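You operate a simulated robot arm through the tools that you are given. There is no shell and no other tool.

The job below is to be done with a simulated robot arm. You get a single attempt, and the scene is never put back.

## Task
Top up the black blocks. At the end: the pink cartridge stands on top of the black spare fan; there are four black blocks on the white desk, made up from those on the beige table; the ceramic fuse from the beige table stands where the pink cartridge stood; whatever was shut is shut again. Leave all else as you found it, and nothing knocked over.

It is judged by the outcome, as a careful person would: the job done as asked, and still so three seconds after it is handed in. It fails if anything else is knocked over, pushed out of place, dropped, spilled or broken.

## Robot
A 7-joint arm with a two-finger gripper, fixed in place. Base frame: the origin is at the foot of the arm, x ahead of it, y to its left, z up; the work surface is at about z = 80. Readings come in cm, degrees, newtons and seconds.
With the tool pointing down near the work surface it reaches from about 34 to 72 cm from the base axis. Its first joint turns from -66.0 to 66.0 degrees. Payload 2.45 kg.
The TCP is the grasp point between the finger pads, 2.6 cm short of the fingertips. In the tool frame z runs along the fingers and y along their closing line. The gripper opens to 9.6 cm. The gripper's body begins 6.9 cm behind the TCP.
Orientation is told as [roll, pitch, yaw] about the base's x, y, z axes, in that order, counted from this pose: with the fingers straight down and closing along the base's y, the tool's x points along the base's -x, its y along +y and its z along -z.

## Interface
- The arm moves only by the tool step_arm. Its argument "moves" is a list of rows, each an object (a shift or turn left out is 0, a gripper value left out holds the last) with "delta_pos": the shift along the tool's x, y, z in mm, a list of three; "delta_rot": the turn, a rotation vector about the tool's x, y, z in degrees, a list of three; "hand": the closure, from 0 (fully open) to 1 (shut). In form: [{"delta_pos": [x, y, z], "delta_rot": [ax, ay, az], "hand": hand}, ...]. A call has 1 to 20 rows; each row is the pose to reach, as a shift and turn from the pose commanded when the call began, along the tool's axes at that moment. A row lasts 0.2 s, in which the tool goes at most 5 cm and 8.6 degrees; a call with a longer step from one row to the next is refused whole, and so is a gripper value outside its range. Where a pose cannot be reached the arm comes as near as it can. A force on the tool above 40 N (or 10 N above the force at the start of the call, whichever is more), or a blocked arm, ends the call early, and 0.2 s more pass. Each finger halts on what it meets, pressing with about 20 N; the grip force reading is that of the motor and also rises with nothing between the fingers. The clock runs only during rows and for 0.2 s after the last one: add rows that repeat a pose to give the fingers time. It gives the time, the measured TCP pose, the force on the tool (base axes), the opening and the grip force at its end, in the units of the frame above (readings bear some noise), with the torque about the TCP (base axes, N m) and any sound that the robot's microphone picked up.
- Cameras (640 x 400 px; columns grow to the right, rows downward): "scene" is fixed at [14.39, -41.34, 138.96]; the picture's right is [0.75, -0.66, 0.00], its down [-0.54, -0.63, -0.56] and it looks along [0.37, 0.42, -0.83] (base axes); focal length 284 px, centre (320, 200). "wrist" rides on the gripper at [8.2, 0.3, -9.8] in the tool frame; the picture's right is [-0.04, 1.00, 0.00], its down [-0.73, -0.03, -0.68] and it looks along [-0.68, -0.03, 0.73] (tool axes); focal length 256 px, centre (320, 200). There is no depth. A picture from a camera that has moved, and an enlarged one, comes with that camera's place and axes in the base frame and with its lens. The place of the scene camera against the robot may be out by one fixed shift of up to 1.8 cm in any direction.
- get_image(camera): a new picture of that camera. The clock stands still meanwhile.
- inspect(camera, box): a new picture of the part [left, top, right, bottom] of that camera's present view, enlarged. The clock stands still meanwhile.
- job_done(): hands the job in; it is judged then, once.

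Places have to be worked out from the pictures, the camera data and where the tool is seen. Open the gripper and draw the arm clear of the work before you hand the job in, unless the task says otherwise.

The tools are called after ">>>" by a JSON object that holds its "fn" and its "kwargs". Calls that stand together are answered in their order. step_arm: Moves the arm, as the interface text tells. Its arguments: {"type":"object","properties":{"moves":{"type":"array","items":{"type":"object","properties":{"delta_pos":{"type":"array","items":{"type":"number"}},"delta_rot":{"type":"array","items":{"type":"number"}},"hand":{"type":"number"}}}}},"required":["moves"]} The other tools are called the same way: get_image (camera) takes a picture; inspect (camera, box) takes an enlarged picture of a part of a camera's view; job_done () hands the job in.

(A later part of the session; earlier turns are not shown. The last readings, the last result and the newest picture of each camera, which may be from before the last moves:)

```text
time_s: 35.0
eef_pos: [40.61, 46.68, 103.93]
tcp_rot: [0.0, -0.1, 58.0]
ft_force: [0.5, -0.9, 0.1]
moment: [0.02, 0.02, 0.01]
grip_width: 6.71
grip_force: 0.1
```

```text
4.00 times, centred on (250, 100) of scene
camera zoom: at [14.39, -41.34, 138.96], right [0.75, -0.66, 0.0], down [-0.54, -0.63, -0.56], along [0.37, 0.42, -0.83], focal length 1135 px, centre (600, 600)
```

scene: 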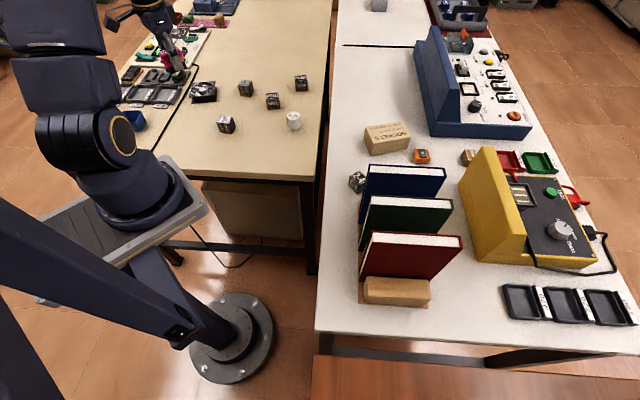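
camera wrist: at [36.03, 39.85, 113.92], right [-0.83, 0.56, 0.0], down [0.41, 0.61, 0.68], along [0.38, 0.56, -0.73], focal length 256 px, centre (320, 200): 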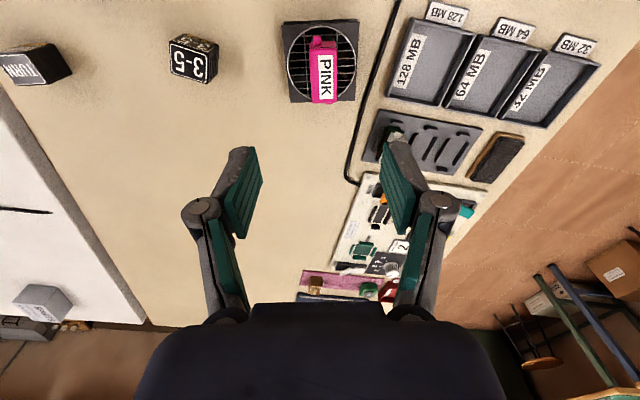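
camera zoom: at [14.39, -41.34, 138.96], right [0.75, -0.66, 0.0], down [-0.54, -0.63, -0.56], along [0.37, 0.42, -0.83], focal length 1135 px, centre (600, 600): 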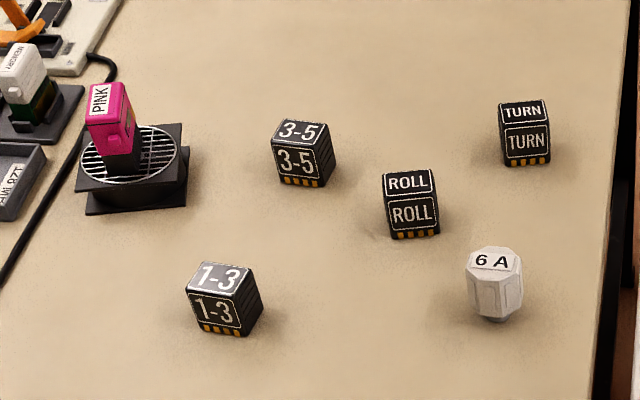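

Cartridge placed well and everything else is undisturbed. Next is the ceramic fuse, so I'm moving to a close view of it.

>>> {"fn": "step_arm", "kwargs": {"moves": [{"delta_pos": [20, -15, 0], "delta_rot": [0, 0, 6]}, {"delta_pos": [50, -42, 0], "delta_rot": [0, 0, 12]}, {"delta_pos": [85, -71, 5], "delta_rot": [0, 0, 19]}, {"delta_pos": [120, -100, 15], "delta_rot": [0, 0, 26]}, {"delta_pos": [155, -130, 25], "delta_rot": [0, 0, 33]}, {"delta_pos": [190, -159, 40], "delta_rot": [0, 0, 40]}, {"delta_pos": [220, -184, 55], "delta_rot": [0, 0, 47]}, {"delta_pos": [242, -202, 65], "delta_rot": [0, 0, 53]}, {"delta_pos": [250, -209, 70], "delta_rot": [0, 0, 58]}, {"delta_pos": [250, -209, 70], "delta_rot": [0, 0, 58]}]}}

>>> {"fn": "get_image", "kwargs": {"camera": "wrist"}}

>>> {"fn": "inspect", "kwargs": {"camera": "wrist", "box": [240, 80, 400, 180]}}

```text
time_s: 37.2
eef_pos: [44.87, 14.45, 96.85]
tcp_rot: [0.1, 0.0, 0.0]
ft_force: [-0.2, 0.4, -0.5]
moment: [-0.01, -0.01, -0.02]
grip_width: 6.72
grip_force: 0.2
```

```text
taken
camera wrist: at [36.63, 14.75, 106.71], right [0.04, 1.0, 0.0], down [0.73, -0.03, 0.68], along [0.68, -0.03, -0.73], focal length 256 px, centre (320, 200)
```

wrist: 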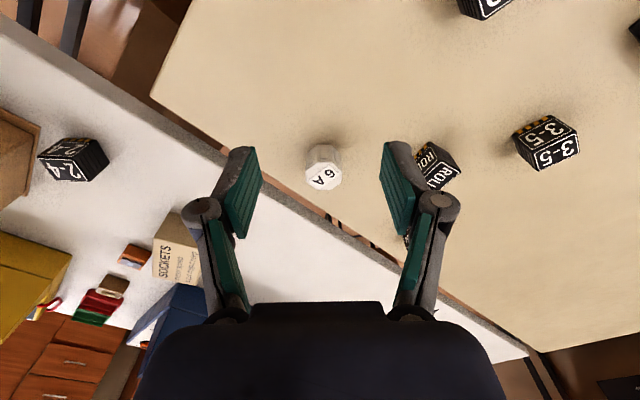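

```text
4.00 times, centred on (320, 130) of wrist
camera zoom: at [36.63, 14.75, 106.71], right [0.04, 1.0, 0.0], down [0.73, -0.03, 0.68], along [0.68, -0.03, -0.73], focal length 1024 px, centre (320, 480)
```

zoom: 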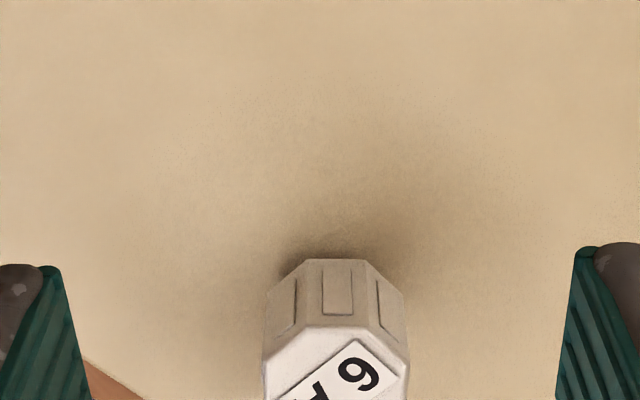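

>>> {"fn": "inspect", "kwargs": {"camera": "wrist", "box": [280, 130, 360, 200]}}

>>> {"fn": "inspect", "kwargs": {"camera": "scene", "box": [270, 95, 320, 140]}}

```text
5.71 times, centred on (320, 165) of wrist
camera zoom: at [36.63, 14.75, 106.71], right [0.04, 1.0, 0.0], down [0.73, -0.03, 0.68], along [0.68, -0.03, -0.73], focal length 1463 px, centre (320, 400)
```

zoom: 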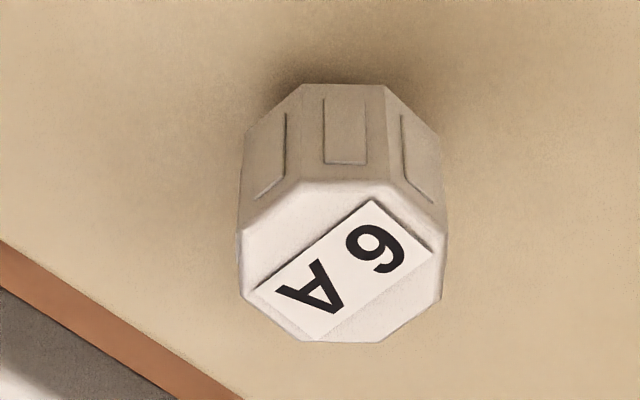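

```text
8.89 times, centred on (295, 118) of scene
camera zoom: at [14.39, -41.34, 138.96], right [0.75, -0.66, 0.0], down [-0.54, -0.63, -0.56], along [0.37, 0.42, -0.83], focal length 2522 px, centre (542, 933)
```

zoom: 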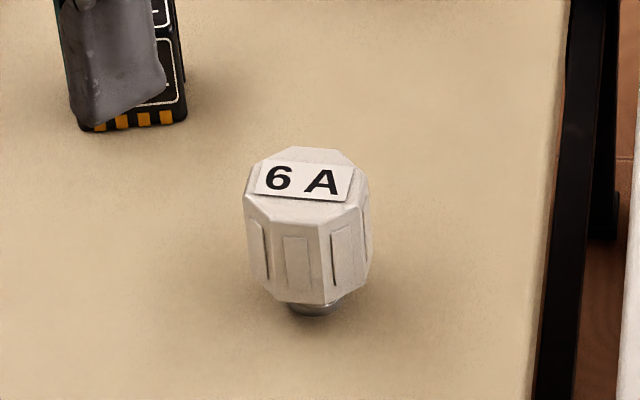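

The fuse body is an octagonal prism about 4 cm across, with a narrow foot. I'll hover over it for a second view to get its height and centre.

>>> {"fn": "step_arm", "kwargs": {"moves": [{"delta_pos": [-30, 0, 0]}, {"delta_pos": [-60, 0, 0]}, {"delta_pos": [-90, 0, 0]}, {"delta_pos": [-90, 0, 0]}]}}

>>> {"fn": "get_image", "kwargs": {"camera": "wrist"}}

>>> {"fn": "inspect", "kwargs": {"camera": "wrist", "box": [270, 50, 370, 130]}}

```text
time_s: 38.2
eef_pos: [53.92, 14.38, 96.99]
tcp_rot: [0.1, 0.0, -0.1]
ft_force: [-0.2, -0.5, -0.1]
moment: [-0.02, 0.0, -0.01]
grip_width: 6.7
grip_force: 0.0
```

```text
taken
camera wrist: at [45.74, 14.73, 106.84], right [0.04, 1.0, 0.0], down [0.73, -0.03, 0.68], along [0.68, -0.03, -0.73], focal length 256 px, centre (320, 200)
```

wrist: 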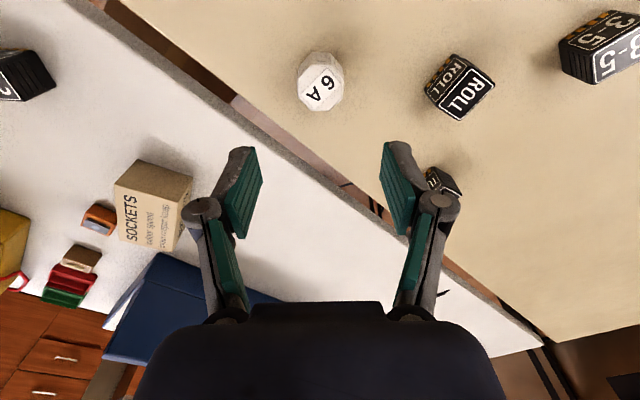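

```text
5.00 times, centred on (320, 90) of wrist
camera zoom: at [45.74, 14.73, 106.84], right [0.04, 1.0, 0.0], down [0.73, -0.03, 0.68], along [0.68, -0.03, -0.73], focal length 1280 px, centre (320, 750)
```

zoom: 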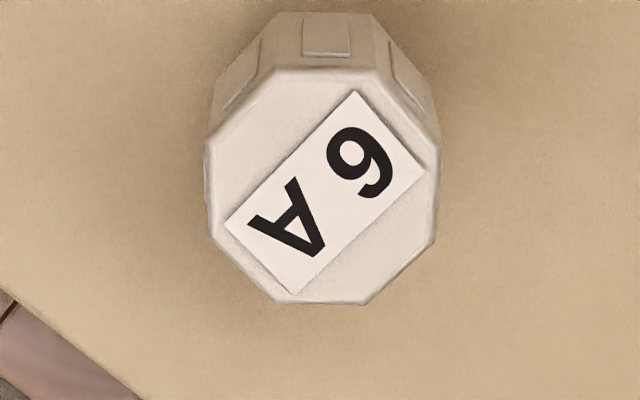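

Triangulation puts the fuse at (53.46, 14.47), top z ≈ 84.9, with flats nearly aligned with the tool. I'll align, descend and grip.

>>> {"fn": "step_arm", "kwargs": {"moves": [{"delta_pos": [4.7, 0.4, 25], "delta_rot": [0, 0, 2]}, {"delta_pos": [4.7, 0.4, 60], "delta_rot": [0, 0, 2]}, {"delta_pos": [4.7, 0.4, 95], "delta_rot": [0, 0, 2]}, {"delta_pos": [4.7, 0.4, 118], "delta_rot": [0, 0, 2]}, {"delta_pos": [4.7, 0.4, 130], "delta_rot": [0, 0, 2]}, {"delta_pos": [4.7, 0.4, 134], "delta_rot": [0, 0, 2]}, {"delta_pos": [4.7, 0.4, 134], "delta_rot": [0, 0, 2]}]}}

>>> {"fn": "get_image", "kwargs": {"camera": "wrist"}}

```text
time_s: 39.8
eef_pos: [53.4, 14.51, 83.31]
tcp_rot: [0.0, -0.1, -1.9]
ft_force: [0.3, 0.0, 0.5]
moment: [0.01, 0.01, -0.01]
grip_width: 6.72
grip_force: 0.0
```

```text
taken
camera wrist: at [45.29, 15.11, 93.3], right [0.08, 1.0, 0.0], down [0.73, -0.06, 0.68], along [0.68, -0.05, -0.73], focal length 256 px, centre (320, 200)
```

wrist: 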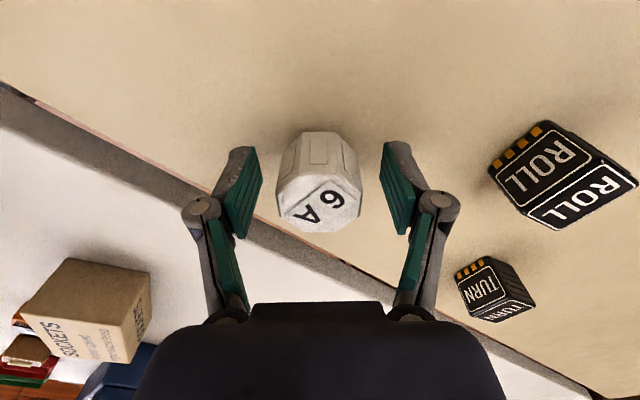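

>>> {"fn": "step_arm", "kwargs": {"moves": [{"hand": 0.45}, {"hand": 0.6}, {"hand": 0.8}, {"hand": 1}, {"hand": 1}, {"hand": 1}]}}

>>> {"fn": "inspect", "kwargs": {"camera": "wrist", "box": [220, 100, 420, 240]}}

```text
time_s: 41.2
eef_pos: [53.35, 14.58, 83.45]
tcp_rot: [0.0, 0.1, -2.1]
ft_force: [0.9, -0.1, 1.6]
moment: [0.03, 0.0, -0.02]
grip_width: 3.76
grip_force: 20.7
```

```text
2.86 times, centred on (320, 170) of wrist
camera zoom: at [45.3, 15.11, 93.32], right [0.08, 1.0, 0.0], down [0.73, -0.06, 0.68], along [0.68, -0.05, -0.73], focal length 731 px, centre (320, 286)
```

zoom: 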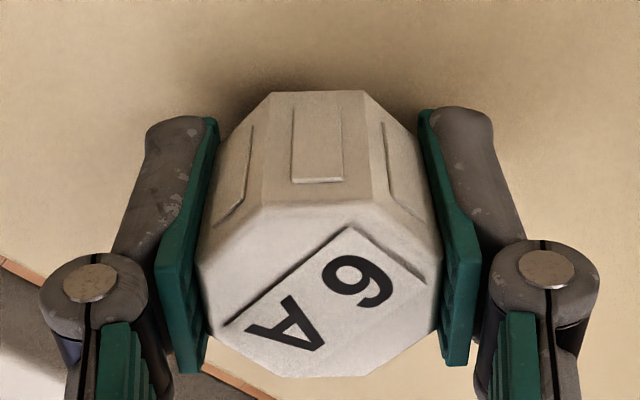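

Gripped on the flats (3.76 cm). I'll lift, carry it over to the cartridge's former spot (39.37, 14.42), and lower to just above pick height.

>>> {"fn": "step_arm", "kwargs": {"moves": [{"delta_pos": [0, 0, -10]}, {"delta_pos": [0, 0, -35]}, {"delta_pos": [0, 0, -70]}, {"delta_pos": [20, -1, -95]}, {"delta_pos": [55, -2, -100]}, {"delta_pos": [95, -4, -100]}, {"delta_pos": [125, -5, -100]}, {"delta_pos": [140.4, -5.7, -100]}, {"delta_pos": [140.4, -5.7, -100]}]}}

>>> {"fn": "step_arm", "kwargs": {"moves": [{"delta_pos": [0, 0, 25]}, {"delta_pos": [0, 0, 55]}, {"delta_pos": [0, 0, 80]}, {"delta_pos": [0, 0, 92]}, {"delta_pos": [0, 0, 96]}, {"delta_pos": [0, 0, 96]}]}}

>>> {"fn": "get_image", "kwargs": {"camera": "wrist"}}

>>> {"fn": "inspect", "kwargs": {"camera": "scene", "box": [190, 80, 330, 180]}}

```text
time_s: 43.2
eef_pos: [39.22, 14.47, 93.51]
tcp_rot: [0.0, -0.1, -1.9]
ft_force: [-0.3, 0.5, -1.2]
moment: [0.01, -0.01, -0.02]
grip_width: 3.75
grip_force: 20.3
```

```text
time_s: 44.6
eef_pos: [39.35, 14.68, 83.78]
tcp_rot: [-0.1, 0.1, -2.0]
ft_force: [-0.4, -0.3, 0.0]
moment: [0.02, 0.01, -0.02]
grip_width: 3.73
grip_force: 20.1
```

```text
taken
camera wrist: at [31.25, 15.17, 93.77], right [0.08, 1.0, 0.0], down [0.73, -0.06, 0.68], along [0.68, -0.05, -0.73], focal length 256 px, centre (320, 200)
```

wrist: 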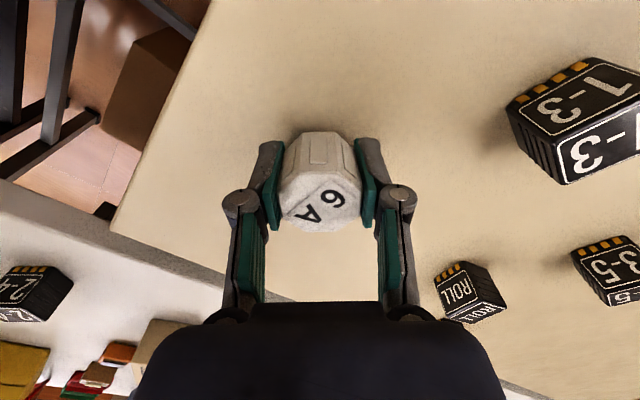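

```text
4.00 times, centred on (260, 130) of scene
camera zoom: at [14.39, -41.33, 138.96], right [0.75, -0.66, 0.0], down [-0.54, -0.63, -0.56], along [0.37, 0.42, -0.83], focal length 1135 px, centre (560, 480)
```

zoom: 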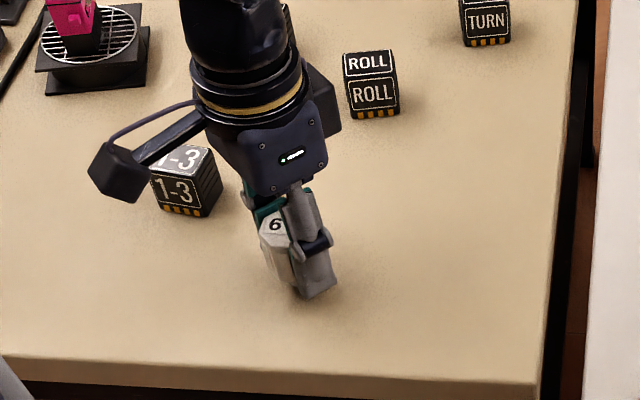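

>>> {"fn": "step_arm", "kwargs": {"moves": [{"delta_pos": [0, -1, 1]}, {"delta_pos": [0, -1, 2]}, {"delta_pos": [0, -1, 3]}, {"delta_pos": [0, -1, 3]}]}}

```text
time_s: 45.6
eef_pos: [39.39, 14.4, 83.63]
tcp_rot: [0.0, 0.0, -2.0]
ft_force: [0.0, 0.0, -0.7]
moment: [0.02, 0.04, -0.02]
grip_width: 3.75
grip_force: 19.6
```

>>> {"fn": "step_arm", "kwargs": {"moves": [{"delta_pos": [0, 0, 1]}, {"delta_pos": [0, 0, 2]}, {"delta_pos": [0, 0, 2]}]}}

```text
time_s: 46.4
eef_pos: [39.24, 14.41, 83.39]
tcp_rot: [-0.1, 0.0, -2.0]
ft_force: [-3.9, -1.6, 17.0]
moment: [-0.01, 0.11, 0.04]
grip_width: 3.75
grip_force: 20.0
```

Contact with the table at 17 N. I'll back off 1 mm, then open gently.

>>> {"fn": "step_arm", "kwargs": {"moves": [{"delta_pos": [0, 0, -1]}, {"delta_pos": [0, 0, -1]}]}}

>>> {"fn": "step_arm", "kwargs": {"moves": [{"delta_pos": [0, 0, 0], "hand": 0.59}, {"delta_pos": [0, 0, 0], "hand": 0.5}, {"delta_pos": [0, 0, 0], "hand": 0.3}, {"delta_pos": [0, 0, 0], "hand": 0.3}, {"delta_pos": [0, 0, 0], "hand": 0.3}]}}

>>> {"fn": "get_image", "kwargs": {"camera": "wrist"}}

```text
time_s: 47.0
eef_pos: [39.37, 14.4, 83.39]
tcp_rot: [0.0, 0.0, -2.0]
ft_force: [0.1, 0.0, -0.8]
moment: [0.0, 0.02, -0.01]
grip_width: 3.76
grip_force: 19.6
```

```text
time_s: 48.2
eef_pos: [39.34, 14.3, 83.5]
tcp_rot: [0.1, 0.0, -2.0]
ft_force: [-0.5, 0.4, 0.0]
moment: [-0.01, -0.03, 0.01]
grip_width: 6.72
grip_force: 0.1
```

```text
taken
camera wrist: at [31.2, 15.02, 93.34], right [0.08, 1.0, 0.0], down [0.73, -0.06, 0.68], along [0.68, -0.05, -0.73], focal length 256 px, centre (320, 200)
```

wrist: 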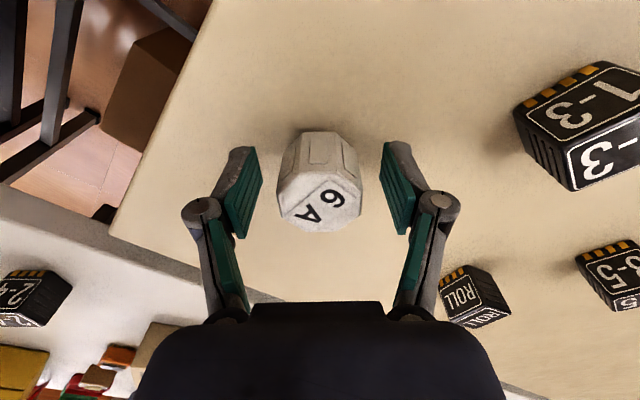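

The fuse stands upright. I'm retreating and moving over for a look at block 1-3.

>>> {"fn": "step_arm", "kwargs": {"moves": [{"delta_pos": [0, 0, -15]}, {"delta_pos": [0, 0, -50]}, {"delta_pos": [0, 0, -90]}, {"delta_pos": [0, 0, -130]}, {"delta_pos": [0, 40, -145]}, {"delta_pos": [10, 85, -145]}, {"delta_pos": [25, 115, -145]}, {"delta_pos": [35, 125, -145]}, {"delta_pos": [35, 125, -145]}]}}

>>> {"fn": "get_image", "kwargs": {"camera": "wrist"}}

>>> {"fn": "inspect", "kwargs": {"camera": "wrist", "box": [240, 70, 400, 170]}}

>>> {"fn": "inspect", "kwargs": {"camera": "scene", "box": [190, 80, 330, 180]}}

```text
time_s: 50.2
eef_pos: [36.29, 26.85, 97.96]
tcp_rot: [0.0, -0.1, -2.0]
ft_force: [0.5, 0.3, -0.8]
moment: [0.0, 0.0, 0.0]
grip_width: 6.73
grip_force: 0.1
```

```text
taken
camera wrist: at [28.2, 27.52, 107.91], right [0.08, 1.0, 0.0], down [0.73, -0.06, 0.68], along [0.68, -0.05, -0.73], focal length 256 px, centre (320, 200)
```

wrist: 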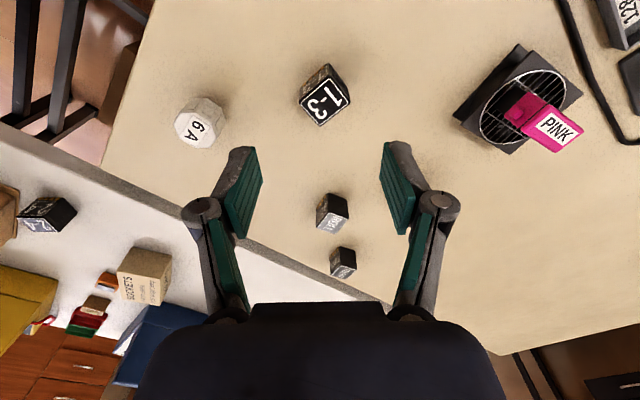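

```text
4.00 times, centred on (320, 120) of wrist
camera zoom: at [28.2, 27.52, 107.91], right [0.08, 1.0, 0.0], down [0.73, -0.06, 0.68], along [0.68, -0.05, -0.73], focal length 1024 px, centre (320, 520)
```

zoom: 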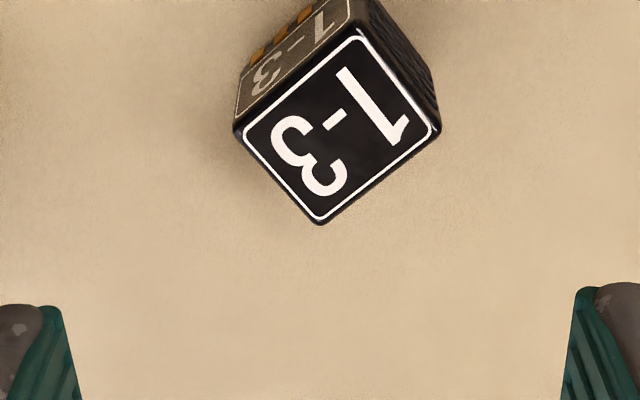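

```text
4.00 times, centred on (260, 130) of scene
camera zoom: at [14.39, -41.33, 138.96], right [0.75, -0.66, 0.0], down [-0.54, -0.63, -0.56], along [0.37, 0.42, -0.83], focal length 1135 px, centre (560, 480)
```

zoom: 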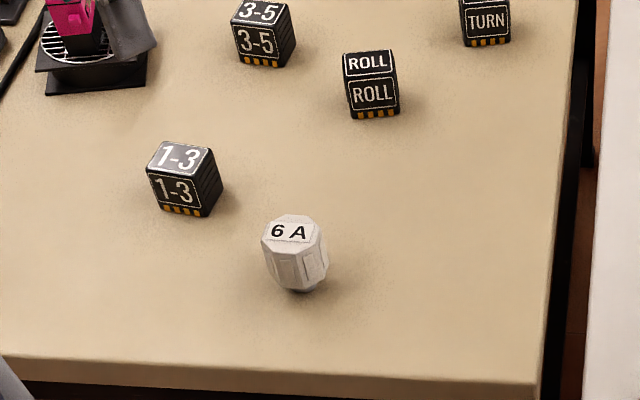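

Block 1-3 is at about (38, 27.2), top about 3.65 × 3.05 cm, long side at about 125°. I'll turn to yaw 35° above it and take the second view.

>>> {"fn": "step_arm", "kwargs": {"moves": [{"delta_pos": [-3, 0, 0], "delta_rot": [0, 0, -7.4]}, {"delta_pos": [-6, 1, 0], "delta_rot": [0, 0, -14.8]}, {"delta_pos": [-10, 2, 0], "delta_rot": [0, 0, -22.2]}, {"delta_pos": [-14, 3, 5], "delta_rot": [0, 0, -29.6]}, {"delta_pos": [-17, 4, 10], "delta_rot": [0, 0, -37]}, {"delta_pos": [-17, 4, 10], "delta_rot": [0, 0, -37]}]}}

>>> {"fn": "get_image", "kwargs": {"camera": "wrist"}}

>>> {"fn": "inspect", "kwargs": {"camera": "wrist", "box": [260, 40, 380, 130]}}

```text
time_s: 51.6
eef_pos: [38.03, 27.41, 97.01]
tcp_rot: [0.0, 0.0, 35.1]
ft_force: [-0.3, 0.0, 0.6]
moment: [-0.04, -0.03, 0.0]
grip_width: 6.75
grip_force: 0.1
```

```text
taken
camera wrist: at [31.17, 22.92, 106.88], right [-0.54, 0.84, 0.0], down [0.62, 0.4, 0.68], along [0.57, 0.37, -0.73], focal length 256 px, centre (320, 200)
```

wrist: 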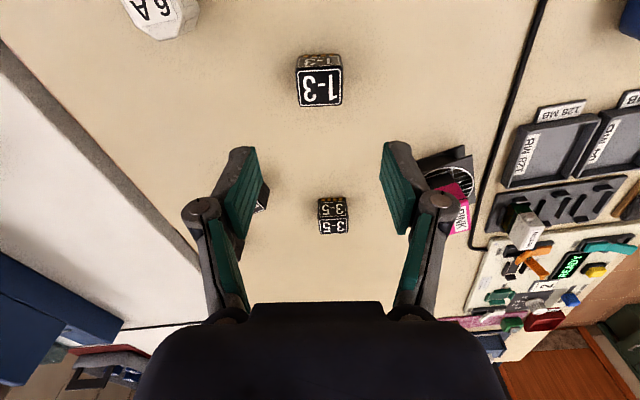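

```text
4.44 times, centred on (320, 85) of wrist
camera zoom: at [31.17, 22.92, 106.88], right [-0.54, 0.84, 0.0], down [0.62, 0.4, 0.68], along [0.57, 0.37, -0.73], focal length 1138 px, centre (320, 711)
```

zoom: 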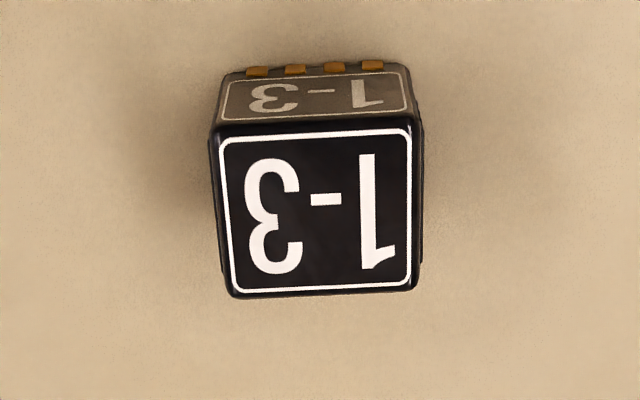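

The block is square under the tool (3.9 × 3.4 cm, top z ≈ 83.65). I'll trim yaw 1.5°, descend and grip.

>>> {"fn": "step_arm", "kwargs": {"moves": [{"delta_pos": [0, 0, 25], "delta_rot": [0, 0, 1.5]}, {"delta_pos": [0, 0, 60], "delta_rot": [0, 0, 1.5]}, {"delta_pos": [0, 0, 95], "delta_rot": [0, 0, 1.5]}, {"delta_pos": [0, 0, 120], "delta_rot": [0, 0, 1.5]}, {"delta_pos": [0, 0, 133], "delta_rot": [0, 0, 1.5]}, {"delta_pos": [0, 0, 139], "delta_rot": [0, 0, 1.5]}, {"delta_pos": [0, 0, 139], "delta_rot": [0, 0, 1.5]}]}}

>>> {"fn": "get_image", "kwargs": {"camera": "wrist"}}

```text
time_s: 53.2
eef_pos: [38.14, 27.38, 83.04]
tcp_rot: [-0.1, 0.0, 33.5]
ft_force: [0.5, 1.0, -0.6]
moment: [0.0, 0.02, 0.0]
grip_width: 6.72
grip_force: 0.1
```

```text
taken
camera wrist: at [31.17, 23.17, 92.96], right [-0.52, 0.86, 0.0], down [0.63, 0.38, 0.68], along [0.58, 0.35, -0.73], focal length 256 px, centre (320, 200)
```

wrist: 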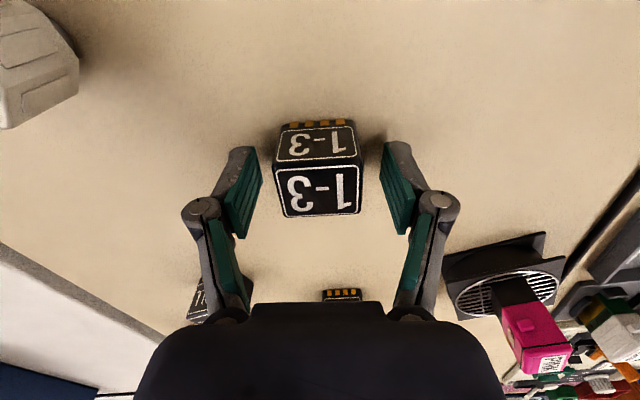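

>>> {"fn": "step_arm", "kwargs": {"moves": [{"hand": 0.45}, {"hand": 0.6}, {"hand": 0.8}, {"hand": 1}, {"hand": 1}, {"hand": 1}]}}

>>> {"fn": "get_image", "kwargs": {"camera": "wrist"}}

```text
time_s: 54.6
eef_pos: [38.08, 27.4, 82.9]
tcp_rot: [0.0, 0.1, 33.6]
ft_force: [-0.2, 0.5, 2.7]
moment: [0.01, 0.0, -0.03]
grip_width: 3.92
grip_force: 20.0
```

```text
taken
camera wrist: at [31.16, 23.17, 92.98], right [-0.52, 0.86, 0.0], down [0.63, 0.38, 0.68], along [0.58, 0.35, -0.73], focal length 256 px, centre (320, 200)
```

wrist: 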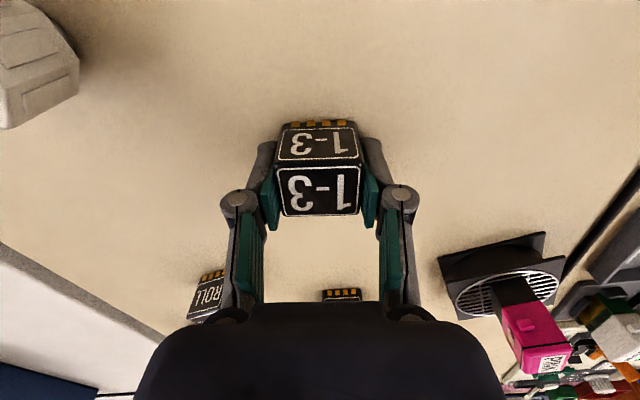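

Gripped at 3.92 cm. The desk triangulates to about the same height (z ≈ 80), with its near edge running at 45°. I'll lift and carry the block towards the desk, and look before placing.

>>> {"fn": "step_arm", "kwargs": {"moves": [{"delta_pos": [0, 0, -10]}, {"delta_pos": [0, 0, -40]}, {"delta_pos": [0, 0, -80]}, {"delta_pos": [0, 0, -120]}, {"delta_pos": [0, 0, -155]}, {"delta_pos": [0, 0, -170]}, {"delta_pos": [0, 0, -170]}]}}

>>> {"fn": "step_arm", "kwargs": {"moves": [{"delta_pos": [10, -30, 0], "delta_rot": [0, 0, 4]}, {"delta_pos": [22, -66, 0], "delta_rot": [0, 0, 8]}, {"delta_pos": [34, -103, 0], "delta_rot": [0, 0, 12]}, {"delta_pos": [46, -140, 0], "delta_rot": [0, 0, 16]}, {"delta_pos": [58, -177, 0], "delta_rot": [0, 0, 20]}, {"delta_pos": [70, -214, 0], "delta_rot": [0, 0, 24]}, {"delta_pos": [82, -250, 0], "delta_rot": [0, 0, 28]}, {"delta_pos": [91, -277, 0], "delta_rot": [0, 0, 32]}, {"delta_pos": [95.6, -289, 0], "delta_rot": [0, 0, 33.5]}, {"delta_pos": [95.6, -289, 0], "delta_rot": [0, 0, 33.5]}]}}

>>> {"fn": "get_image", "kwargs": {"camera": "wrist"}}

>>> {"fn": "inspect", "kwargs": {"camera": "scene", "box": [180, 50, 440, 200]}}

```text
time_s: 56.2
eef_pos: [37.96, 27.39, 100.27]
tcp_rot: [0.0, -0.1, 33.5]
ft_force: [0.1, -0.1, -0.4]
moment: [0.01, 0.0, -0.01]
grip_width: 3.9
grip_force: 20.1
```

```text
time_s: 58.4
eef_pos: [45.99, -1.8, 100.22]
tcp_rot: [0.0, 0.0, 0.0]
ft_force: [0.2, -0.6, -0.8]
moment: [0.0, -0.01, 0.0]
grip_width: 3.9
grip_force: 19.6
```

```text
taken
camera wrist: at [37.92, -1.54, 109.99], right [0.04, 1.0, 0.0], down [0.73, -0.03, 0.68], along [0.68, -0.03, -0.73], focal length 256 px, centre (320, 200)
```

wrist: 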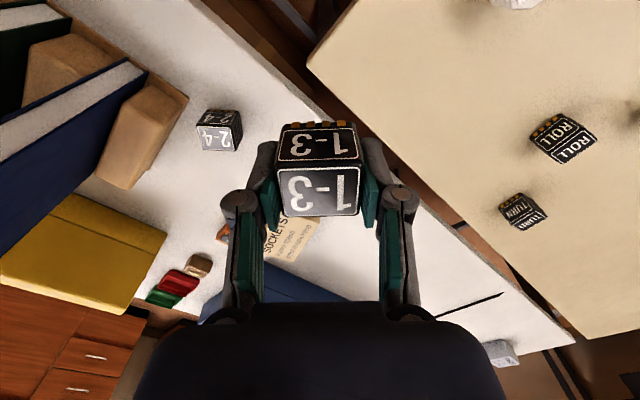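

```text
2.46 times, centred on (310, 125) of scene
camera zoom: at [14.39, -41.34, 138.96], right [0.75, -0.66, 0.0], down [-0.54, -0.63, -0.56], along [0.37, 0.42, -0.83], focal length 698 px, centre (345, 385)
```

zoom: 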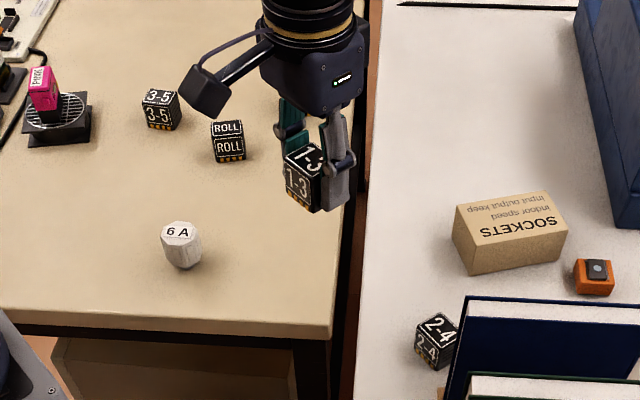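

Desk edge confirmed at x − y ≈ 53, and the SOCKETS box starts about 11 cm in from the edge. I'll set the blocks in a row about 4.6 cm in from the edge, first at (56.6, −2.8) with yaw 45° so the fingers close across the row.

>>> {"fn": "step_arm", "kwargs": {"moves": [{"delta_pos": [-15, -1, 0], "delta_rot": [0, 0, -7]}, {"delta_pos": [-32, -3, 0], "delta_rot": [0, 0, -14]}, {"delta_pos": [-50, -5, 0], "delta_rot": [0, 0, -21]}, {"delta_pos": [-68, -7, 0], "delta_rot": [0, 0, -28]}, {"delta_pos": [-86, -8, 0], "delta_rot": [0, 0, -35]}, {"delta_pos": [-100, -9, 0], "delta_rot": [0, 0, -42]}, {"delta_pos": [-106, -10, 0], "delta_rot": [0, 0, -45]}, {"delta_pos": [-106, -10, 0], "delta_rot": [0, 0, -45]}]}}

>>> {"fn": "get_image", "kwargs": {"camera": "wrist"}}

>>> {"fn": "inspect", "kwargs": {"camera": "scene", "box": [260, 60, 460, 200]}}

```text
time_s: 60.2
eef_pos: [56.52, -3.03, 100.03]
tcp_rot: [-0.1, -0.1, 45.1]
ft_force: [0.4, -0.2, -0.1]
moment: [-0.01, -0.02, 0.02]
grip_width: 3.92
grip_force: 19.7
```

```text
taken
camera wrist: at [50.61, -8.62, 109.96], right [-0.68, 0.73, 0.0], down [0.54, 0.5, 0.68], along [0.5, 0.46, -0.73], focal length 256 px, centre (320, 200)
```

wrist: 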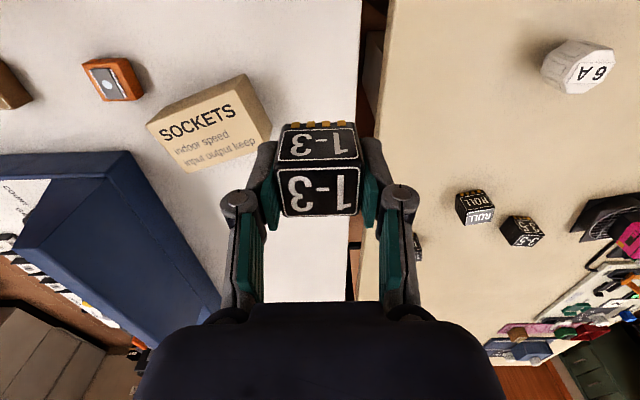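

```text
2.86 times, centred on (360, 130) of scene
camera zoom: at [14.39, -41.34, 138.96], right [0.75, -0.66, 0.0], down [-0.54, -0.63, -0.56], along [0.37, 0.42, -0.83], focal length 810 px, centre (206, 400)
```

zoom: 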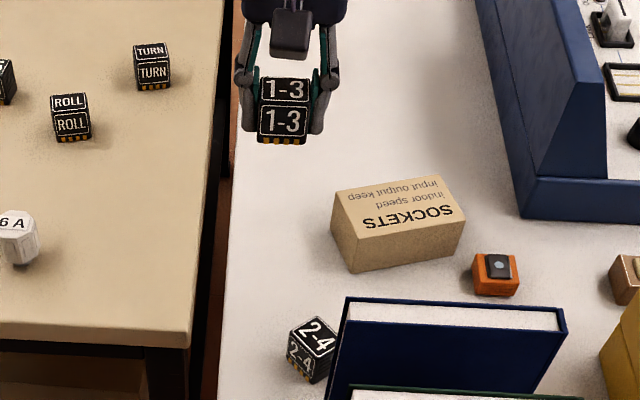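

Clear space under the block. I'm descending to just above the desk.

>>> {"fn": "step_arm", "kwargs": {"moves": [{"delta_pos": [0, 0, 30]}, {"delta_pos": [0, 0, 70]}, {"delta_pos": [0, 0, 110]}, {"delta_pos": [0, 0, 138]}, {"delta_pos": [0, 0, 150]}, {"delta_pos": [0, 0, 156]}, {"delta_pos": [0, 0, 156]}]}}

>>> {"fn": "get_image", "kwargs": {"camera": "wrist"}}

>>> {"fn": "inspect", "kwargs": {"camera": "scene", "box": [300, 90, 420, 180]}}

```text
time_s: 61.8
eef_pos: [56.52, -3.01, 84.63]
tcp_rot: [-0.1, 0.0, 45.0]
ft_force: [0.2, -1.0, -1.7]
moment: [0.0, -0.04, -0.03]
grip_width: 3.9
grip_force: 20.0
```

```text
taken
camera wrist: at [50.55, -8.55, 94.5], right [-0.68, 0.73, 0.0], down [0.54, 0.5, 0.68], along [0.5, 0.46, -0.73], focal length 256 px, centre (320, 200)
```

wrist: 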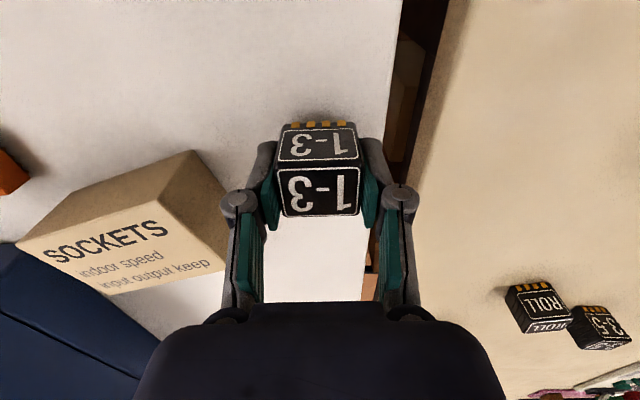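

```text
4.44 times, centred on (360, 135) of scene
camera zoom: at [14.39, -41.34, 138.96], right [0.75, -0.66, 0.0], down [-0.54, -0.63, -0.56], along [0.37, 0.42, -0.83], focal length 1261 px, centre (142, 489)
```

zoom: 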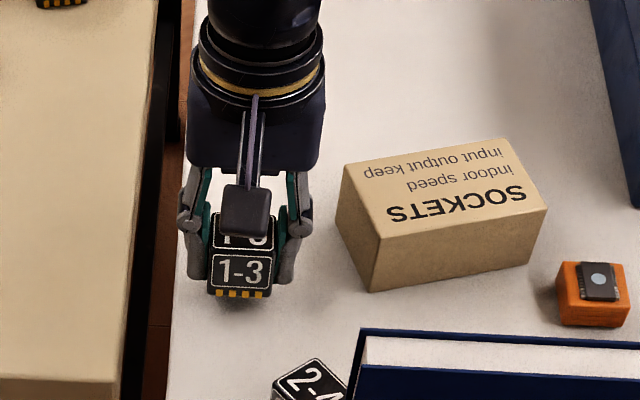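

>>> {"fn": "step_arm", "kwargs": {"moves": [{"delta_pos": [0, 0, 2]}, {"delta_pos": [0, 0, 4]}, {"delta_pos": [0, 0, 6]}, {"delta_pos": [0, 0, 8]}, {"delta_pos": [0, 0, 9]}, {"delta_pos": [0, 0, 10]}, {"delta_pos": [0, 0, 10]}]}}

```text
time_s: 63.4
eef_pos: [56.47, -3.14, 83.48]
tcp_rot: [0.0, 0.0, 45.0]
ft_force: [0.1, -0.8, 0.0]
moment: [-0.03, 0.0, 0.0]
grip_width: 3.9
grip_force: 20.0
```

>>> {"fn": "step_arm", "kwargs": {"moves": [{"delta_pos": [0, 0, 1]}, {"delta_pos": [0, 0, 2]}, {"delta_pos": [0, 0, 3]}, {"delta_pos": [0, 0, 3]}]}}

```text
time_s: 64.4
eef_pos: [56.57, -2.85, 83.12]
tcp_rot: [0.0, 0.0, 45.0]
ft_force: [0.0, -0.1, 0.1]
moment: [0.01, 0.01, -0.03]
grip_width: 3.91
grip_force: 19.7
```

>>> {"fn": "step_arm", "kwargs": {"moves": [{"delta_pos": [0, 0, 1]}, {"delta_pos": [0, 0, 2]}, {"delta_pos": [0, 0, 2]}]}}

```text
time_s: 65.2
eef_pos: [56.62, -2.93, 82.97]
tcp_rot: [-0.1, -0.1, 45.0]
ft_force: [-3.6, -0.7, 20.1]
moment: [-0.03, 0.17, -0.01]
grip_width: 3.91
grip_force: 19.7
```

The desk is level with the table. I'll ease off 1 mm and release.

>>> {"fn": "step_arm", "kwargs": {"moves": [{"delta_pos": [0, 0, -1]}, {"delta_pos": [0, 0, -1]}, {"delta_pos": [0, 0, -1], "hand": 0.58}, {"delta_pos": [0, 0, -1], "hand": 0.48}, {"delta_pos": [0, 0, -1], "hand": 0.38}, {"delta_pos": [0, 0, -1], "hand": 0.38}, {"delta_pos": [0, 0, -1], "hand": 0.38}]}}

>>> {"fn": "step_arm", "kwargs": {"moves": [{"delta_pos": [0, 0, -15]}, {"delta_pos": [0, 0, -50]}, {"delta_pos": [0, 0, -90]}, {"delta_pos": [0, 0, -130]}, {"delta_pos": [0, 0, -165]}, {"delta_pos": [0, 0, -175]}, {"delta_pos": [0, 0, -175]}]}}

>>> {"fn": "get_image", "kwargs": {"camera": "wrist"}}

>>> {"fn": "inspect", "kwargs": {"camera": "scene", "box": [180, 50, 440, 200]}}

```text
time_s: 66.8
eef_pos: [56.6, -2.95, 82.93]
tcp_rot: [0.0, 0.0, 45.0]
ft_force: [0.0, -0.4, -0.7]
moment: [0.02, 0.01, 0.01]
grip_width: 5.94
grip_force: 0.0
```

```text
time_s: 68.4
eef_pos: [56.53, -2.9, 100.41]
tcp_rot: [0.0, 0.0, 45.0]
ft_force: [1.1, 0.1, -0.1]
moment: [0.03, 0.0, 0.01]
grip_width: 5.95
grip_force: 0.0
```

```text
taken
camera wrist: at [50.61, -8.48, 110.38], right [-0.68, 0.73, 0.0], down [0.54, 0.5, 0.68], along [0.5, 0.46, -0.73], focal length 256 px, centre (320, 200)
```

wrist: 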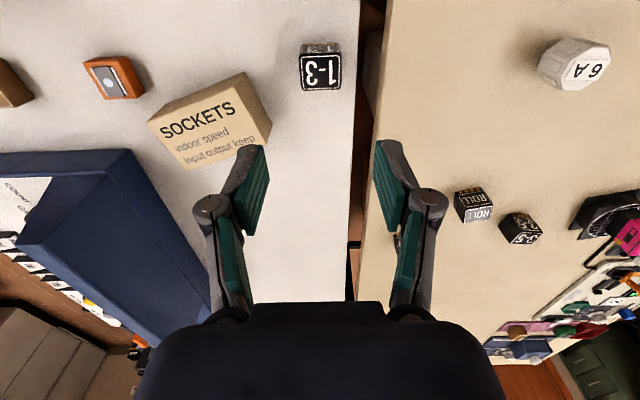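

```text
2.46 times, centred on (310, 125) of scene
camera zoom: at [14.39, -41.33, 138.96], right [0.75, -0.66, 0.0], down [-0.54, -0.63, -0.56], along [0.37, 0.42, -0.83], focal length 698 px, centre (345, 385)
```

zoom: 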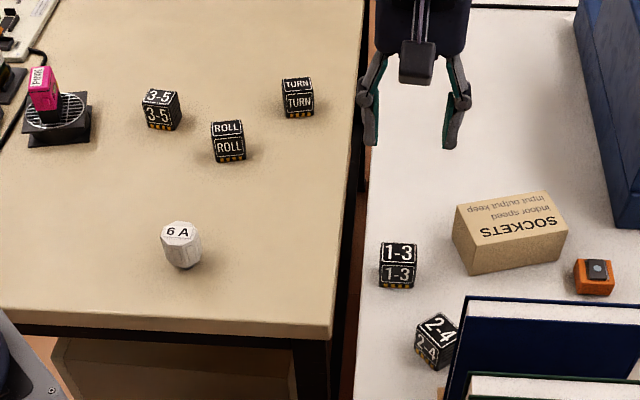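

Block 1-3 stands on the desk. Next is ROLL at roughly (54.5, 27), so I'm hovering above it at yaw 45°.

>>> {"fn": "step_arm", "kwargs": {"moves": [{"delta_pos": [-15, 17, 0]}, {"delta_pos": [-42, 48, 0]}, {"delta_pos": [-74, 85, 0]}, {"delta_pos": [-106, 121, 0]}, {"delta_pos": [-138, 158, 10]}, {"delta_pos": [-168, 192, 20]}, {"delta_pos": [-188, 215, 30]}, {"delta_pos": [-197, 225, 34]}, {"delta_pos": [-197, 225, 34]}]}}

>>> {"fn": "get_image", "kwargs": {"camera": "wrist"}}

>>> {"fn": "inspect", "kwargs": {"camera": "wrist", "box": [260, 40, 380, 130]}}

```text
time_s: 70.4
eef_pos: [54.55, 26.84, 97.26]
tcp_rot: [-0.1, -0.1, 44.8]
ft_force: [0.8, -0.1, -0.3]
moment: [0.02, 0.0, -0.01]
grip_width: 5.94
grip_force: 0.0
```

```text
taken
camera wrist: at [48.65, 21.36, 107.08], right [-0.68, 0.74, 0.0], down [0.54, 0.5, 0.68], along [0.5, 0.46, -0.73], focal length 256 px, centre (320, 200)
```

wrist: 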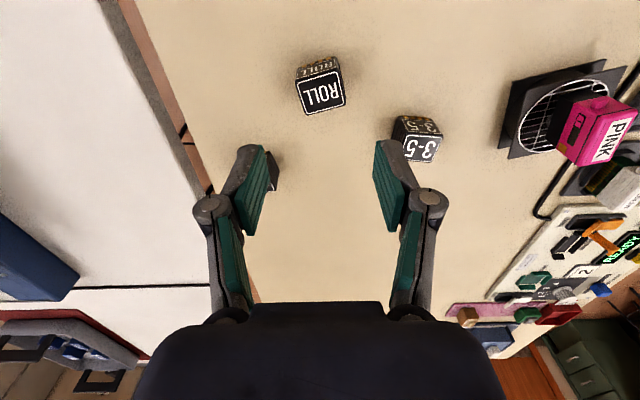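

```text
4.44 times, centred on (320, 85) of wrist
camera zoom: at [48.65, 21.36, 107.08], right [-0.68, 0.74, 0.0], down [0.54, 0.5, 0.68], along [0.5, 0.46, -0.73], focal length 1138 px, centre (320, 711)
```

zoom: 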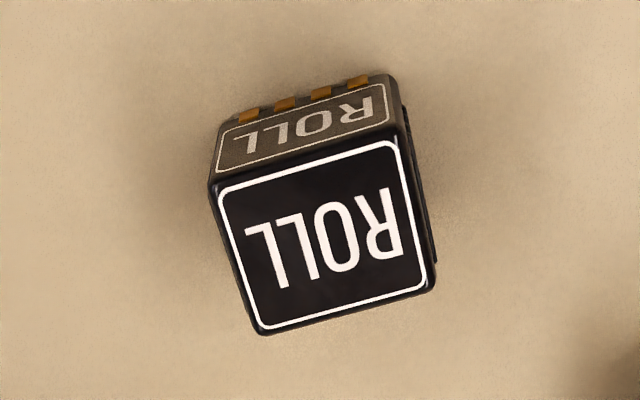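

ROLL is centred at (54.98, 27.33), rotated about 12° more than the tool. I'll correct by −5 mm along tool x and −12° of turn, then descend.

>>> {"fn": "step_arm", "kwargs": {"moves": [{"delta_pos": [-4.9, 0.6, 20], "delta_rot": [0, 0, -6]}, {"delta_pos": [-4.9, 0.6, 55], "delta_rot": [0, 0, -11.8]}, {"delta_pos": [-4.9, 0.6, 95], "delta_rot": [0, 0, -11.8]}, {"delta_pos": [-4.9, 0.6, 120], "delta_rot": [0, 0, -11.8]}, {"delta_pos": [-4.9, 0.6, 134], "delta_rot": [0, 0, -11.8]}, {"delta_pos": [-4.9, 0.6, 140], "delta_rot": [0, 0, -11.8]}, {"delta_pos": [-4.9, 0.6, 140], "delta_rot": [0, 0, -11.8]}]}}

>>> {"fn": "get_image", "kwargs": {"camera": "wrist"}}

```text
time_s: 72.0
eef_pos: [55.0, 27.33, 82.89]
tcp_rot: [0.0, 0.0, 56.8]
ft_force: [-0.1, -1.1, -0.7]
moment: [0.0, -0.04, 0.02]
grip_width: 5.94
grip_force: 0.1
```

```text
taken
camera wrist: at [50.24, 20.61, 92.95], right [-0.81, 0.58, 0.0], down [0.43, 0.6, 0.68], along [0.39, 0.55, -0.73], focal length 256 px, centre (320, 200)
```

wrist: 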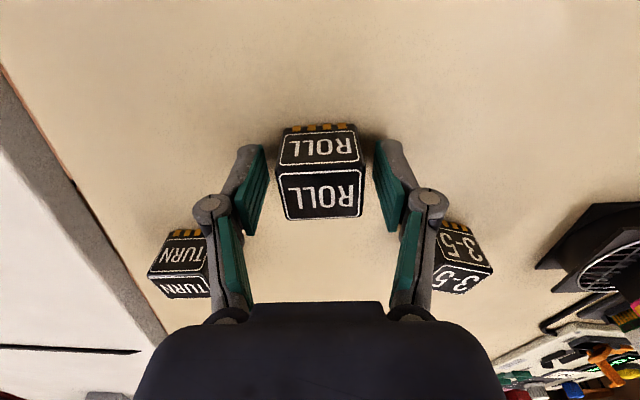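

>>> {"fn": "step_arm", "kwargs": {"moves": [{"hand": 0.5}, {"hand": 0.65}, {"hand": 0.85}, {"hand": 1}, {"hand": 1}, {"hand": 1}]}}

>>> {"fn": "step_arm", "kwargs": {"moves": [{"delta_pos": [0, 0, -10]}, {"delta_pos": [0, 0, -40]}, {"delta_pos": [0, 0, -80]}, {"delta_pos": [0, 0, -120]}, {"delta_pos": [0, 0, -155]}, {"delta_pos": [0, 0, -170]}, {"delta_pos": [0, 0, -170]}]}}

>>> {"fn": "get_image", "kwargs": {"camera": "wrist"}}

```text
time_s: 73.4
eef_pos: [54.97, 27.24, 83.08]
tcp_rot: [-0.1, 0.0, 56.8]
ft_force: [-0.5, 0.5, 1.1]
moment: [-0.01, 0.03, -0.03]
grip_width: 3.92
grip_force: 20.1
```

```text
time_s: 75.0
eef_pos: [55.04, 27.15, 100.24]
tcp_rot: [0.0, 0.0, 56.8]
ft_force: [0.0, -0.4, -0.5]
moment: [-0.02, 0.0, 0.02]
grip_width: 3.91
grip_force: 19.8
```

```text
taken
camera wrist: at [50.25, 20.51, 110.16], right [-0.81, 0.58, 0.0], down [0.43, 0.6, 0.68], along [0.39, 0.55, -0.73], focal length 256 px, centre (320, 200)
```

wrist: 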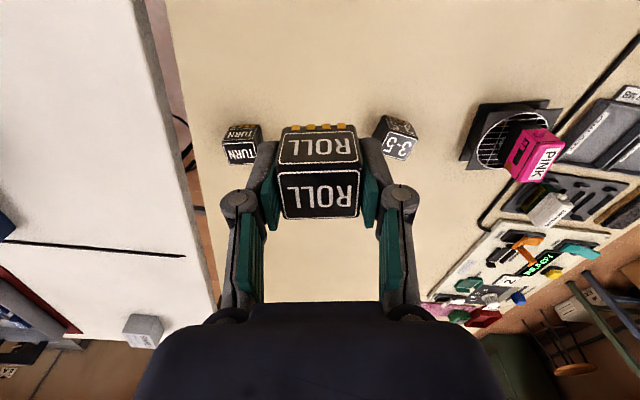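

ROLL is lifted. I'm carrying it to the second slot at (61.5, 2.1), yaw 45°.

>>> {"fn": "step_arm", "kwargs": {"moves": [{"delta_pos": [15, -17, 0], "delta_rot": [0, 0, 1]}, {"delta_pos": [40, -44, 0], "delta_rot": [0, 0, 3]}, {"delta_pos": [67, -74, 0], "delta_rot": [0, 0, 5]}, {"delta_pos": [95, -104, 0], "delta_rot": [0, 0, 7]}, {"delta_pos": [123, -135, 0], "delta_rot": [0, 0, 9]}, {"delta_pos": [150, -165, 0], "delta_rot": [0, 0, 11]}, {"delta_pos": [168, -185, 0], "delta_rot": [0, 0, 11.8]}, {"delta_pos": [174.4, -191.8, 0], "delta_rot": [0, 0, 11.8]}, {"delta_pos": [174.4, -191.8, 0], "delta_rot": [0, 0, 11.8]}]}}

>>> {"fn": "get_image", "kwargs": {"camera": "wrist"}}

>>> {"fn": "get_image", "kwargs": {"camera": "scene"}}

```text
time_s: 77.0
eef_pos: [61.55, 2.18, 100.26]
tcp_rot: [0.0, 0.0, 45.0]
ft_force: [0.1, 0.1, -0.1]
moment: [-0.03, 0.01, 0.01]
grip_width: 3.92
grip_force: 19.3
```

```text
taken
camera wrist: at [55.54, -3.35, 110.14], right [-0.68, 0.74, 0.0], down [0.54, 0.5, 0.68], along [0.5, 0.46, -0.73], focal length 256 px, centre (320, 200)
```

wrist: 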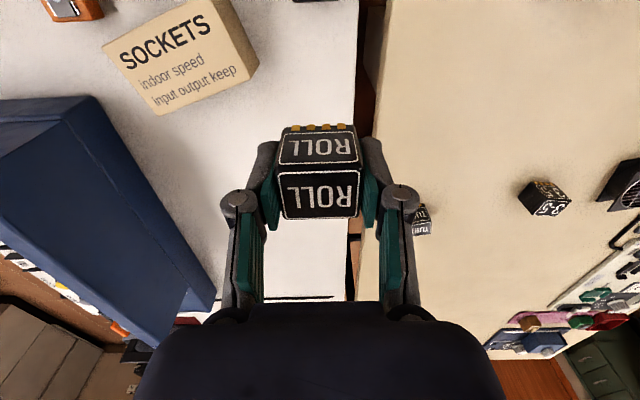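

```text
taken
```

scene: 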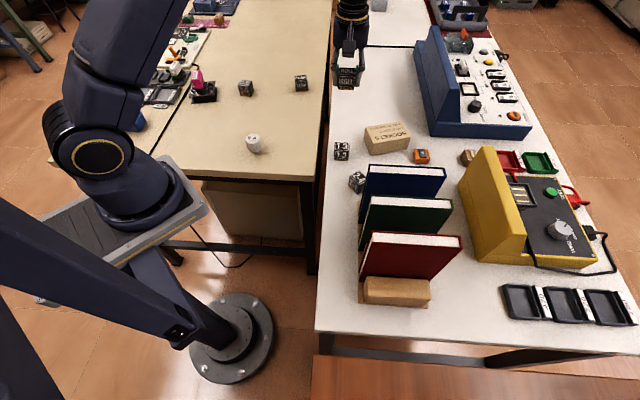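

Clear below. Descending to about half a centimetre above contact, then creeping.

>>> {"fn": "step_arm", "kwargs": {"moves": [{"delta_pos": [0, 0, 30]}, {"delta_pos": [0, 0, 70]}, {"delta_pos": [0, 0, 110]}, {"delta_pos": [0, 0, 140]}, {"delta_pos": [0, 0, 155]}, {"delta_pos": [0, 0, 162]}, {"delta_pos": [0, 0, 165]}, {"delta_pos": [0, 0, 167]}, {"delta_pos": [0, 0, 167]}]}}

>>> {"fn": "step_arm", "kwargs": {"moves": [{"delta_pos": [0, 0, 1]}, {"delta_pos": [0, 0, 2]}, {"delta_pos": [0, 0, 2]}]}}

```text
time_s: 79.0
eef_pos: [61.33, 2.16, 83.47]
tcp_rot: [-0.1, 0.0, 45.0]
ft_force: [0.9, 0.3, -1.0]
moment: [-0.03, 0.0, -0.01]
grip_width: 3.88
grip_force: 19.9
```

```text
time_s: 79.8
eef_pos: [61.31, 1.96, 83.24]
tcp_rot: [0.1, 0.1, 45.0]
ft_force: [0.5, 0.2, -0.6]
moment: [-0.01, 0.02, 0.03]
grip_width: 3.91
grip_force: 20.0
```

>>> {"fn": "step_arm", "kwargs": {"moves": [{"delta_pos": [0, 0, 1]}, {"delta_pos": [0, 0, 1.5]}, {"delta_pos": [0, 0, 1.5]}]}}

```text
time_s: 80.6
eef_pos: [61.37, 2.17, 83.24]
tcp_rot: [0.0, -0.1, 44.9]
ft_force: [-0.3, 0.4, -0.4]
moment: [0.02, 0.02, -0.01]
grip_width: 3.92
grip_force: 20.0
```

>>> {"fn": "step_arm", "kwargs": {"moves": [{"delta_pos": [0, 0, 0.8]}, {"delta_pos": [0, 0, 1.2]}, {"delta_pos": [0, 0, 1.2]}]}}

```text
time_s: 81.4
eef_pos: [61.39, 2.16, 82.96]
tcp_rot: [0.1, -0.1, 45.0]
ft_force: [-1.1, 1.1, 9.8]
moment: [0.01, 0.11, 0.0]
grip_width: 3.9
grip_force: 19.8
```

Contact at 9.8 N. Easing off half a millimetre, releasing, and retreating up.

>>> {"fn": "step_arm", "kwargs": {"moves": [{"delta_pos": [0, 0, -0.5]}, {"delta_pos": [0, 0, -0.5]}, {"delta_pos": [0, 0, -0.5], "hand": 0.58}, {"delta_pos": [0, 0, -0.5], "hand": 0.48}, {"delta_pos": [0, 0, -0.5], "hand": 0.38}, {"delta_pos": [0, 0, -0.5], "hand": 0.38}, {"delta_pos": [0, 0, -0.5], "hand": 0.38}]}}

>>> {"fn": "step_arm", "kwargs": {"moves": [{"delta_pos": [0, 0, -15]}, {"delta_pos": [0, 0, -50]}, {"delta_pos": [0, 0, -90]}, {"delta_pos": [0, 0, -130]}, {"delta_pos": [0, 0, -165]}, {"delta_pos": [0, 0, -175]}, {"delta_pos": [0, 0, -175]}]}}

>>> {"fn": "get_image", "kwargs": {"camera": "wrist"}}

>>> {"fn": "inspect", "kwargs": {"camera": "scene", "box": [180, 50, 440, 200]}}

```text
time_s: 83.0
eef_pos: [61.38, 2.11, 83.07]
tcp_rot: [0.0, 0.0, 45.0]
ft_force: [-0.5, 0.1, -0.1]
moment: [-0.01, 0.04, 0.0]
grip_width: 5.98
grip_force: 0.1
```

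```text
time_s: 84.6
eef_pos: [61.39, 2.17, 100.6]
tcp_rot: [0.1, 0.0, 45.0]
ft_force: [-0.3, -0.3, 0.0]
moment: [0.02, -0.01, 0.01]
grip_width: 5.95
grip_force: 0.1
```

```text
taken
camera wrist: at [55.39, -3.41, 110.53], right [-0.68, 0.74, 0.0], down [0.54, 0.5, 0.68], along [0.5, 0.46, -0.73], focal length 256 px, centre (320, 200)
```

wrist: 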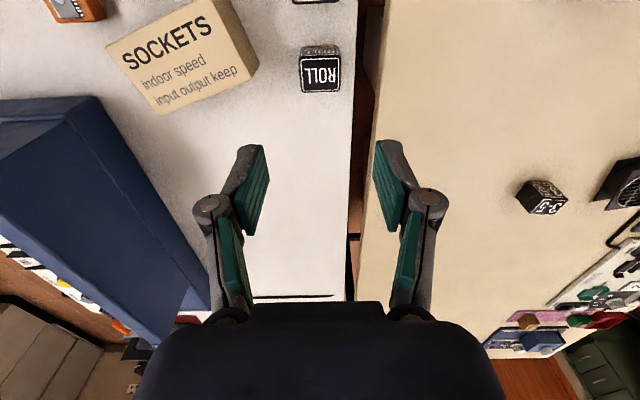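

```text
2.46 times, centred on (310, 125) of scene
camera zoom: at [14.39, -41.33, 138.96], right [0.75, -0.66, 0.0], down [-0.54, -0.63, -0.56], along [0.37, 0.42, -0.83], focal length 698 px, centre (345, 385)
```

zoom: 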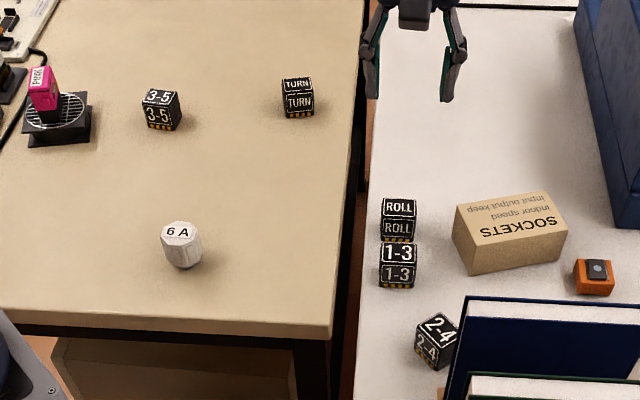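

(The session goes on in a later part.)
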